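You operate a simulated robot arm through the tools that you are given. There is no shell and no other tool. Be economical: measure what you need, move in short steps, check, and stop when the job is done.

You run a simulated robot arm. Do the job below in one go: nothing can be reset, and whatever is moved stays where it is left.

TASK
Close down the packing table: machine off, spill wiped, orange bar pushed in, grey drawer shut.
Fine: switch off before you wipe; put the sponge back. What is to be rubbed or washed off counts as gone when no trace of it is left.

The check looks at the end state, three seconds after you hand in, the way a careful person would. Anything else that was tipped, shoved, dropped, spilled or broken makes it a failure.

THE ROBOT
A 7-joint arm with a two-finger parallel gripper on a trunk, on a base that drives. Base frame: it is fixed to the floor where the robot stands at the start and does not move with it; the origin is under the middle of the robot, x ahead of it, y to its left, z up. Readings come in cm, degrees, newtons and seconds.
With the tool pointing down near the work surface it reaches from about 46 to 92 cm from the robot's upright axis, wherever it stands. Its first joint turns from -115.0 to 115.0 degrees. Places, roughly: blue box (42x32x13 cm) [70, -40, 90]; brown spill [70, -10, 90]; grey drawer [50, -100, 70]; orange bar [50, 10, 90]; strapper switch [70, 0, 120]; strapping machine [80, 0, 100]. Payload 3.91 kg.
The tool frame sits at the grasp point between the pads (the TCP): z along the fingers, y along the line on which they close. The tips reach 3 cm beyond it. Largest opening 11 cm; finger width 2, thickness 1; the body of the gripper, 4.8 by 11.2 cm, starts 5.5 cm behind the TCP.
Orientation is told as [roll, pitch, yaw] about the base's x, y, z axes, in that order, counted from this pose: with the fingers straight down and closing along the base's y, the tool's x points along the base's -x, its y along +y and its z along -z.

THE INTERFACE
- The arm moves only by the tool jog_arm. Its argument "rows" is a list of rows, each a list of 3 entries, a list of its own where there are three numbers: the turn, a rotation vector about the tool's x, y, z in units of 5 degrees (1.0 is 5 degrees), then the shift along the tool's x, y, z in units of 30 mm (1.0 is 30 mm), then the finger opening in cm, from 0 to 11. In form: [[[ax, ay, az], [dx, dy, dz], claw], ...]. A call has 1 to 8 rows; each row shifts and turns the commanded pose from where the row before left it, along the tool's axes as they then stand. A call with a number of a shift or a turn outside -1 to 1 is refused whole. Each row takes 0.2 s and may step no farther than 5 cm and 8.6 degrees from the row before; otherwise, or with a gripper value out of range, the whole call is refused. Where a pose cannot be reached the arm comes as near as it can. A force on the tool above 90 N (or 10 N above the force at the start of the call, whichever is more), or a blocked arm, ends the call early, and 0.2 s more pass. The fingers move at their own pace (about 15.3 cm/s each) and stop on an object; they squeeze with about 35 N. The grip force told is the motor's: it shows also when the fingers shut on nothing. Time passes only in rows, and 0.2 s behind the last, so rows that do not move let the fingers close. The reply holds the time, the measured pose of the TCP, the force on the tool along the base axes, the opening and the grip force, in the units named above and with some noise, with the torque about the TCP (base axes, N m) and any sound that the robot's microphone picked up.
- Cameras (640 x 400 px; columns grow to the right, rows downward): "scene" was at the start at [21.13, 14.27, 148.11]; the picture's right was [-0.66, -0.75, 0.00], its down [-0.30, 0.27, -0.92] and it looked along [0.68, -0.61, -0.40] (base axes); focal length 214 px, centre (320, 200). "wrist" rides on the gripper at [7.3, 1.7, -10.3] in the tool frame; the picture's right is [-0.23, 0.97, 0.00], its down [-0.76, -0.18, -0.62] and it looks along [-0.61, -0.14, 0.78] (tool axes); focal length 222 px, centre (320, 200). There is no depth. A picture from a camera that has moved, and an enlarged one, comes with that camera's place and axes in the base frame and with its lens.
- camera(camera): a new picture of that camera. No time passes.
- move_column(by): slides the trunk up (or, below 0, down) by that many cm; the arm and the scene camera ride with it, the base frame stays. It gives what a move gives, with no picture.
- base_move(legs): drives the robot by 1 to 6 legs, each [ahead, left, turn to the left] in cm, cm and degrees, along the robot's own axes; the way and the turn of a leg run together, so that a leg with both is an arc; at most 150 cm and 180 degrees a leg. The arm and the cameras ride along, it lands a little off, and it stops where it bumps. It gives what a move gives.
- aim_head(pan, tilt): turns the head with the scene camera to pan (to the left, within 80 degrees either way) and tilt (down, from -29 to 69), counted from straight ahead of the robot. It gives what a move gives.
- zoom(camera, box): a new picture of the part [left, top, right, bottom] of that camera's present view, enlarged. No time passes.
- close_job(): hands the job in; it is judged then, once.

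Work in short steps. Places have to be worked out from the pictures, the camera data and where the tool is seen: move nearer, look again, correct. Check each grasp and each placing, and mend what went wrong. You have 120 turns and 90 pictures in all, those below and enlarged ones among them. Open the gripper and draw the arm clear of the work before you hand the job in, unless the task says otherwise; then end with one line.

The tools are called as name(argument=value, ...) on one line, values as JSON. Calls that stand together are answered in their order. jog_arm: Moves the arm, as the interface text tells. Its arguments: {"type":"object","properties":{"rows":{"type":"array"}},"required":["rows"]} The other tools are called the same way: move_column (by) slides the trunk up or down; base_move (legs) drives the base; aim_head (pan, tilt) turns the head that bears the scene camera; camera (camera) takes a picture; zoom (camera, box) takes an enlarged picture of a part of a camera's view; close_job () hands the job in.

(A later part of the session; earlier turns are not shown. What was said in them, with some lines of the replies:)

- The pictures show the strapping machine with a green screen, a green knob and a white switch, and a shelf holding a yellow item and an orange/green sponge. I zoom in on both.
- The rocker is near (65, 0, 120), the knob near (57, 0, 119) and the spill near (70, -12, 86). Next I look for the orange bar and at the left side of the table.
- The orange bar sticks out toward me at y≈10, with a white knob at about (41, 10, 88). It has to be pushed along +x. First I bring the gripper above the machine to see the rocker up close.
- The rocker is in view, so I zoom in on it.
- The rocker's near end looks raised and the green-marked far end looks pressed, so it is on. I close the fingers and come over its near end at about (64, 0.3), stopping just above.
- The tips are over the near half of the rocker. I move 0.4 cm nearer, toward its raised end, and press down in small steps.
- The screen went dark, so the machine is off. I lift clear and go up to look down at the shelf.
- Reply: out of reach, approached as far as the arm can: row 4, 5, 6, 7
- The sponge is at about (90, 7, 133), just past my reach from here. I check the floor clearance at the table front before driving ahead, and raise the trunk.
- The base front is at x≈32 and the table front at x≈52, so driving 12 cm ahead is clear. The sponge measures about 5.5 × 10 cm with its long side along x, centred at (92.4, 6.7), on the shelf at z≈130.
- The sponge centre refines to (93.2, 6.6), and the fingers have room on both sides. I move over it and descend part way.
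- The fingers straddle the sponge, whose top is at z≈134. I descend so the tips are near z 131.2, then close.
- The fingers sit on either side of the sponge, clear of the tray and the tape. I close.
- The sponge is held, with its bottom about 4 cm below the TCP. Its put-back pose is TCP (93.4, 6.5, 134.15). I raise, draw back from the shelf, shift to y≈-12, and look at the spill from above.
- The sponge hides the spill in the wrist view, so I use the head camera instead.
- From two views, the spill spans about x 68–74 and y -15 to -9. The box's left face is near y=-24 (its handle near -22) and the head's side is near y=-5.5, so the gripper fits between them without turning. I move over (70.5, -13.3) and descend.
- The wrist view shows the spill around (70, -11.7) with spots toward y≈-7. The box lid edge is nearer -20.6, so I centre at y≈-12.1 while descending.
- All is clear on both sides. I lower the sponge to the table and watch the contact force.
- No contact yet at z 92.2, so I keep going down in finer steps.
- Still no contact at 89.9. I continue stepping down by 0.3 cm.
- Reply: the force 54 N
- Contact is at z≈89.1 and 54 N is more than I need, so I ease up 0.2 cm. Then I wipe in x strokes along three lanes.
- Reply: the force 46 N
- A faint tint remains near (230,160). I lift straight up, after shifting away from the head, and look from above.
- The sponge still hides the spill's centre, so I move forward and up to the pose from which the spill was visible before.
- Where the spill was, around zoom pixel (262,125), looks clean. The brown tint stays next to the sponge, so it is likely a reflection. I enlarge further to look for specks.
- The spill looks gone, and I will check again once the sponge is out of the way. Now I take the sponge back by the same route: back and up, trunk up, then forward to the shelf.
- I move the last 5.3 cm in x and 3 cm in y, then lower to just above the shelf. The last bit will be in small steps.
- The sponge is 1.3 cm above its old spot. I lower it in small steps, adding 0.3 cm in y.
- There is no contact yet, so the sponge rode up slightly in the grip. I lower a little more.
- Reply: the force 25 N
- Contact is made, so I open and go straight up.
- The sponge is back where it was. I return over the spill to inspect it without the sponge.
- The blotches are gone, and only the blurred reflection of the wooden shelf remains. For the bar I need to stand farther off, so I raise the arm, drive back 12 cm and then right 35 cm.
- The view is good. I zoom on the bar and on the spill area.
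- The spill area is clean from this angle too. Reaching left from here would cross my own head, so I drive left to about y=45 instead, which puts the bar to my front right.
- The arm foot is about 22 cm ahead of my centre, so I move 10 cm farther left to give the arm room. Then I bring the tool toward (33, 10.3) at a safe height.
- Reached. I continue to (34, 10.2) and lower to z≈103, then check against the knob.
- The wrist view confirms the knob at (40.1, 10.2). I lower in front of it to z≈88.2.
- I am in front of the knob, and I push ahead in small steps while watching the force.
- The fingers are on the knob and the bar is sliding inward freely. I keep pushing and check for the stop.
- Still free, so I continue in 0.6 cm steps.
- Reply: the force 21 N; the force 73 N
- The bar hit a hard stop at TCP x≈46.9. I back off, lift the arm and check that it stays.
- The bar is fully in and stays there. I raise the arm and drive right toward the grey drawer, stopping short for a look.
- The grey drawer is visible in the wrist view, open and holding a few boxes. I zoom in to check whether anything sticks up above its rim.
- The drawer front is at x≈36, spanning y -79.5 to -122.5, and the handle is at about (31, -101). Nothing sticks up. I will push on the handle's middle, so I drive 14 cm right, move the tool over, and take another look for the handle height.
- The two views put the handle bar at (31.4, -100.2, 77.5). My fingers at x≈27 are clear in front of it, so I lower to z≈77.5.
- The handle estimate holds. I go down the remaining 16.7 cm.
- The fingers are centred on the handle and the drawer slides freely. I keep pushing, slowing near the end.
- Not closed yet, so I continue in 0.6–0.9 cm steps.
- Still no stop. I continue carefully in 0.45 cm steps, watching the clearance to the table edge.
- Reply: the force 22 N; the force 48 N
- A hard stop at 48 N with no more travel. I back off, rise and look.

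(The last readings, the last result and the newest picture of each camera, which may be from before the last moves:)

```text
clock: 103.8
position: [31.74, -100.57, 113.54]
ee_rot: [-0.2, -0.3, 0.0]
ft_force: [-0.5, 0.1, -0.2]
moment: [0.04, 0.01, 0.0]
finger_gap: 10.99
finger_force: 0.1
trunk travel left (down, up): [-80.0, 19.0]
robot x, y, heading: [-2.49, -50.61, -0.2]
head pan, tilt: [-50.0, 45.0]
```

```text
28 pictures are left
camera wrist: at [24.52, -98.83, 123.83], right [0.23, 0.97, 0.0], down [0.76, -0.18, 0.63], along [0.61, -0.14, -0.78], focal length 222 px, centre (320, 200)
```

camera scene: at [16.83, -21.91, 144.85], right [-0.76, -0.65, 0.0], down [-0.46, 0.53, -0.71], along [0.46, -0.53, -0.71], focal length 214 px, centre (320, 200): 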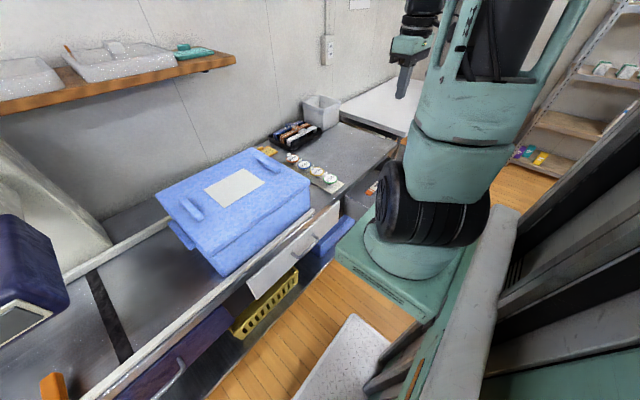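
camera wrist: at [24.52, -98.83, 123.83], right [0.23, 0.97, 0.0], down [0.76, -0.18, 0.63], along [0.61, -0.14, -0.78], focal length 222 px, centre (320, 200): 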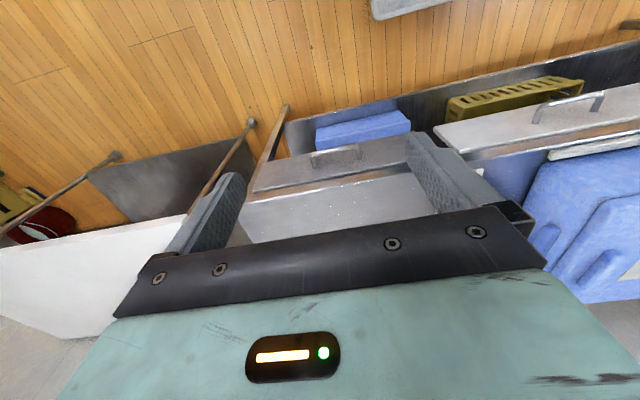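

The grey drawer is shut. I take a final look at the whole table before handing in.

aim_head(pan=15, tilt=35)

camera(camera="scene")

zoom(camera="scene", box=[220, 130, 400, 290])

```text
clock: 105.2
position: [31.81, -100.64, 113.57]
ee_rot: [-0.1, -0.3, 0.0]
ft_force: [-0.6, 0.1, -0.4]
moment: [0.01, 0.02, 0.02]
finger_gap: 11.0
finger_force: 0.1
trunk travel left (down, up): [-80.0, 19.0]
robot x, y, heading: [-2.09, -50.22, -0.0]
head pan, tilt: [15.0, 35.0]
```

```text
27 pictures are left
camera scene: at [20.42, -27.56, 146.33], right [0.26, -0.97, 0.0], down [-0.55, -0.15, -0.82], along [0.79, 0.21, -0.57], focal length 214 px, centre (320, 200)
```

scene: 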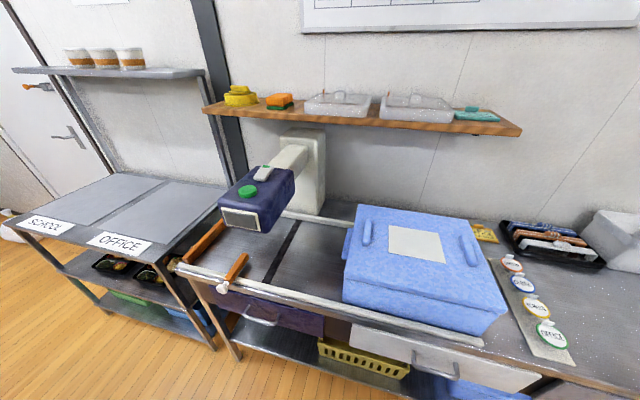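

```text
2.50 times, centred on (310, 210) of scene
camera zoom: at [20.42, -27.56, 146.33], right [0.26, -0.97, 0.0], down [-0.55, -0.15, -0.82], along [0.79, 0.21, -0.57], focal length 536 px, centre (345, 175)
```

zoom: 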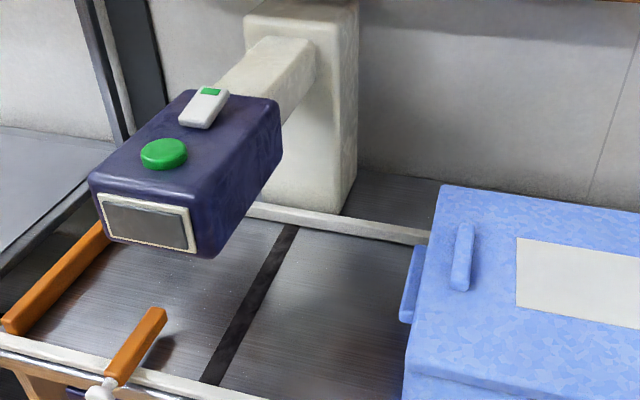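

The screen is dark, the spill area is clean, the bar is in, the drawer is shut, the sponge is back and the arm is clear with the gripper open. I hand in.

close_job()

```text
The job is handed in.
```

The packing table is closed down: the machine was switched off before wiping, the spill is wiped with no visible trace left, the sponge is back on its shelf spot, and the orange bar and grey drawer are both pushed in to their stops.
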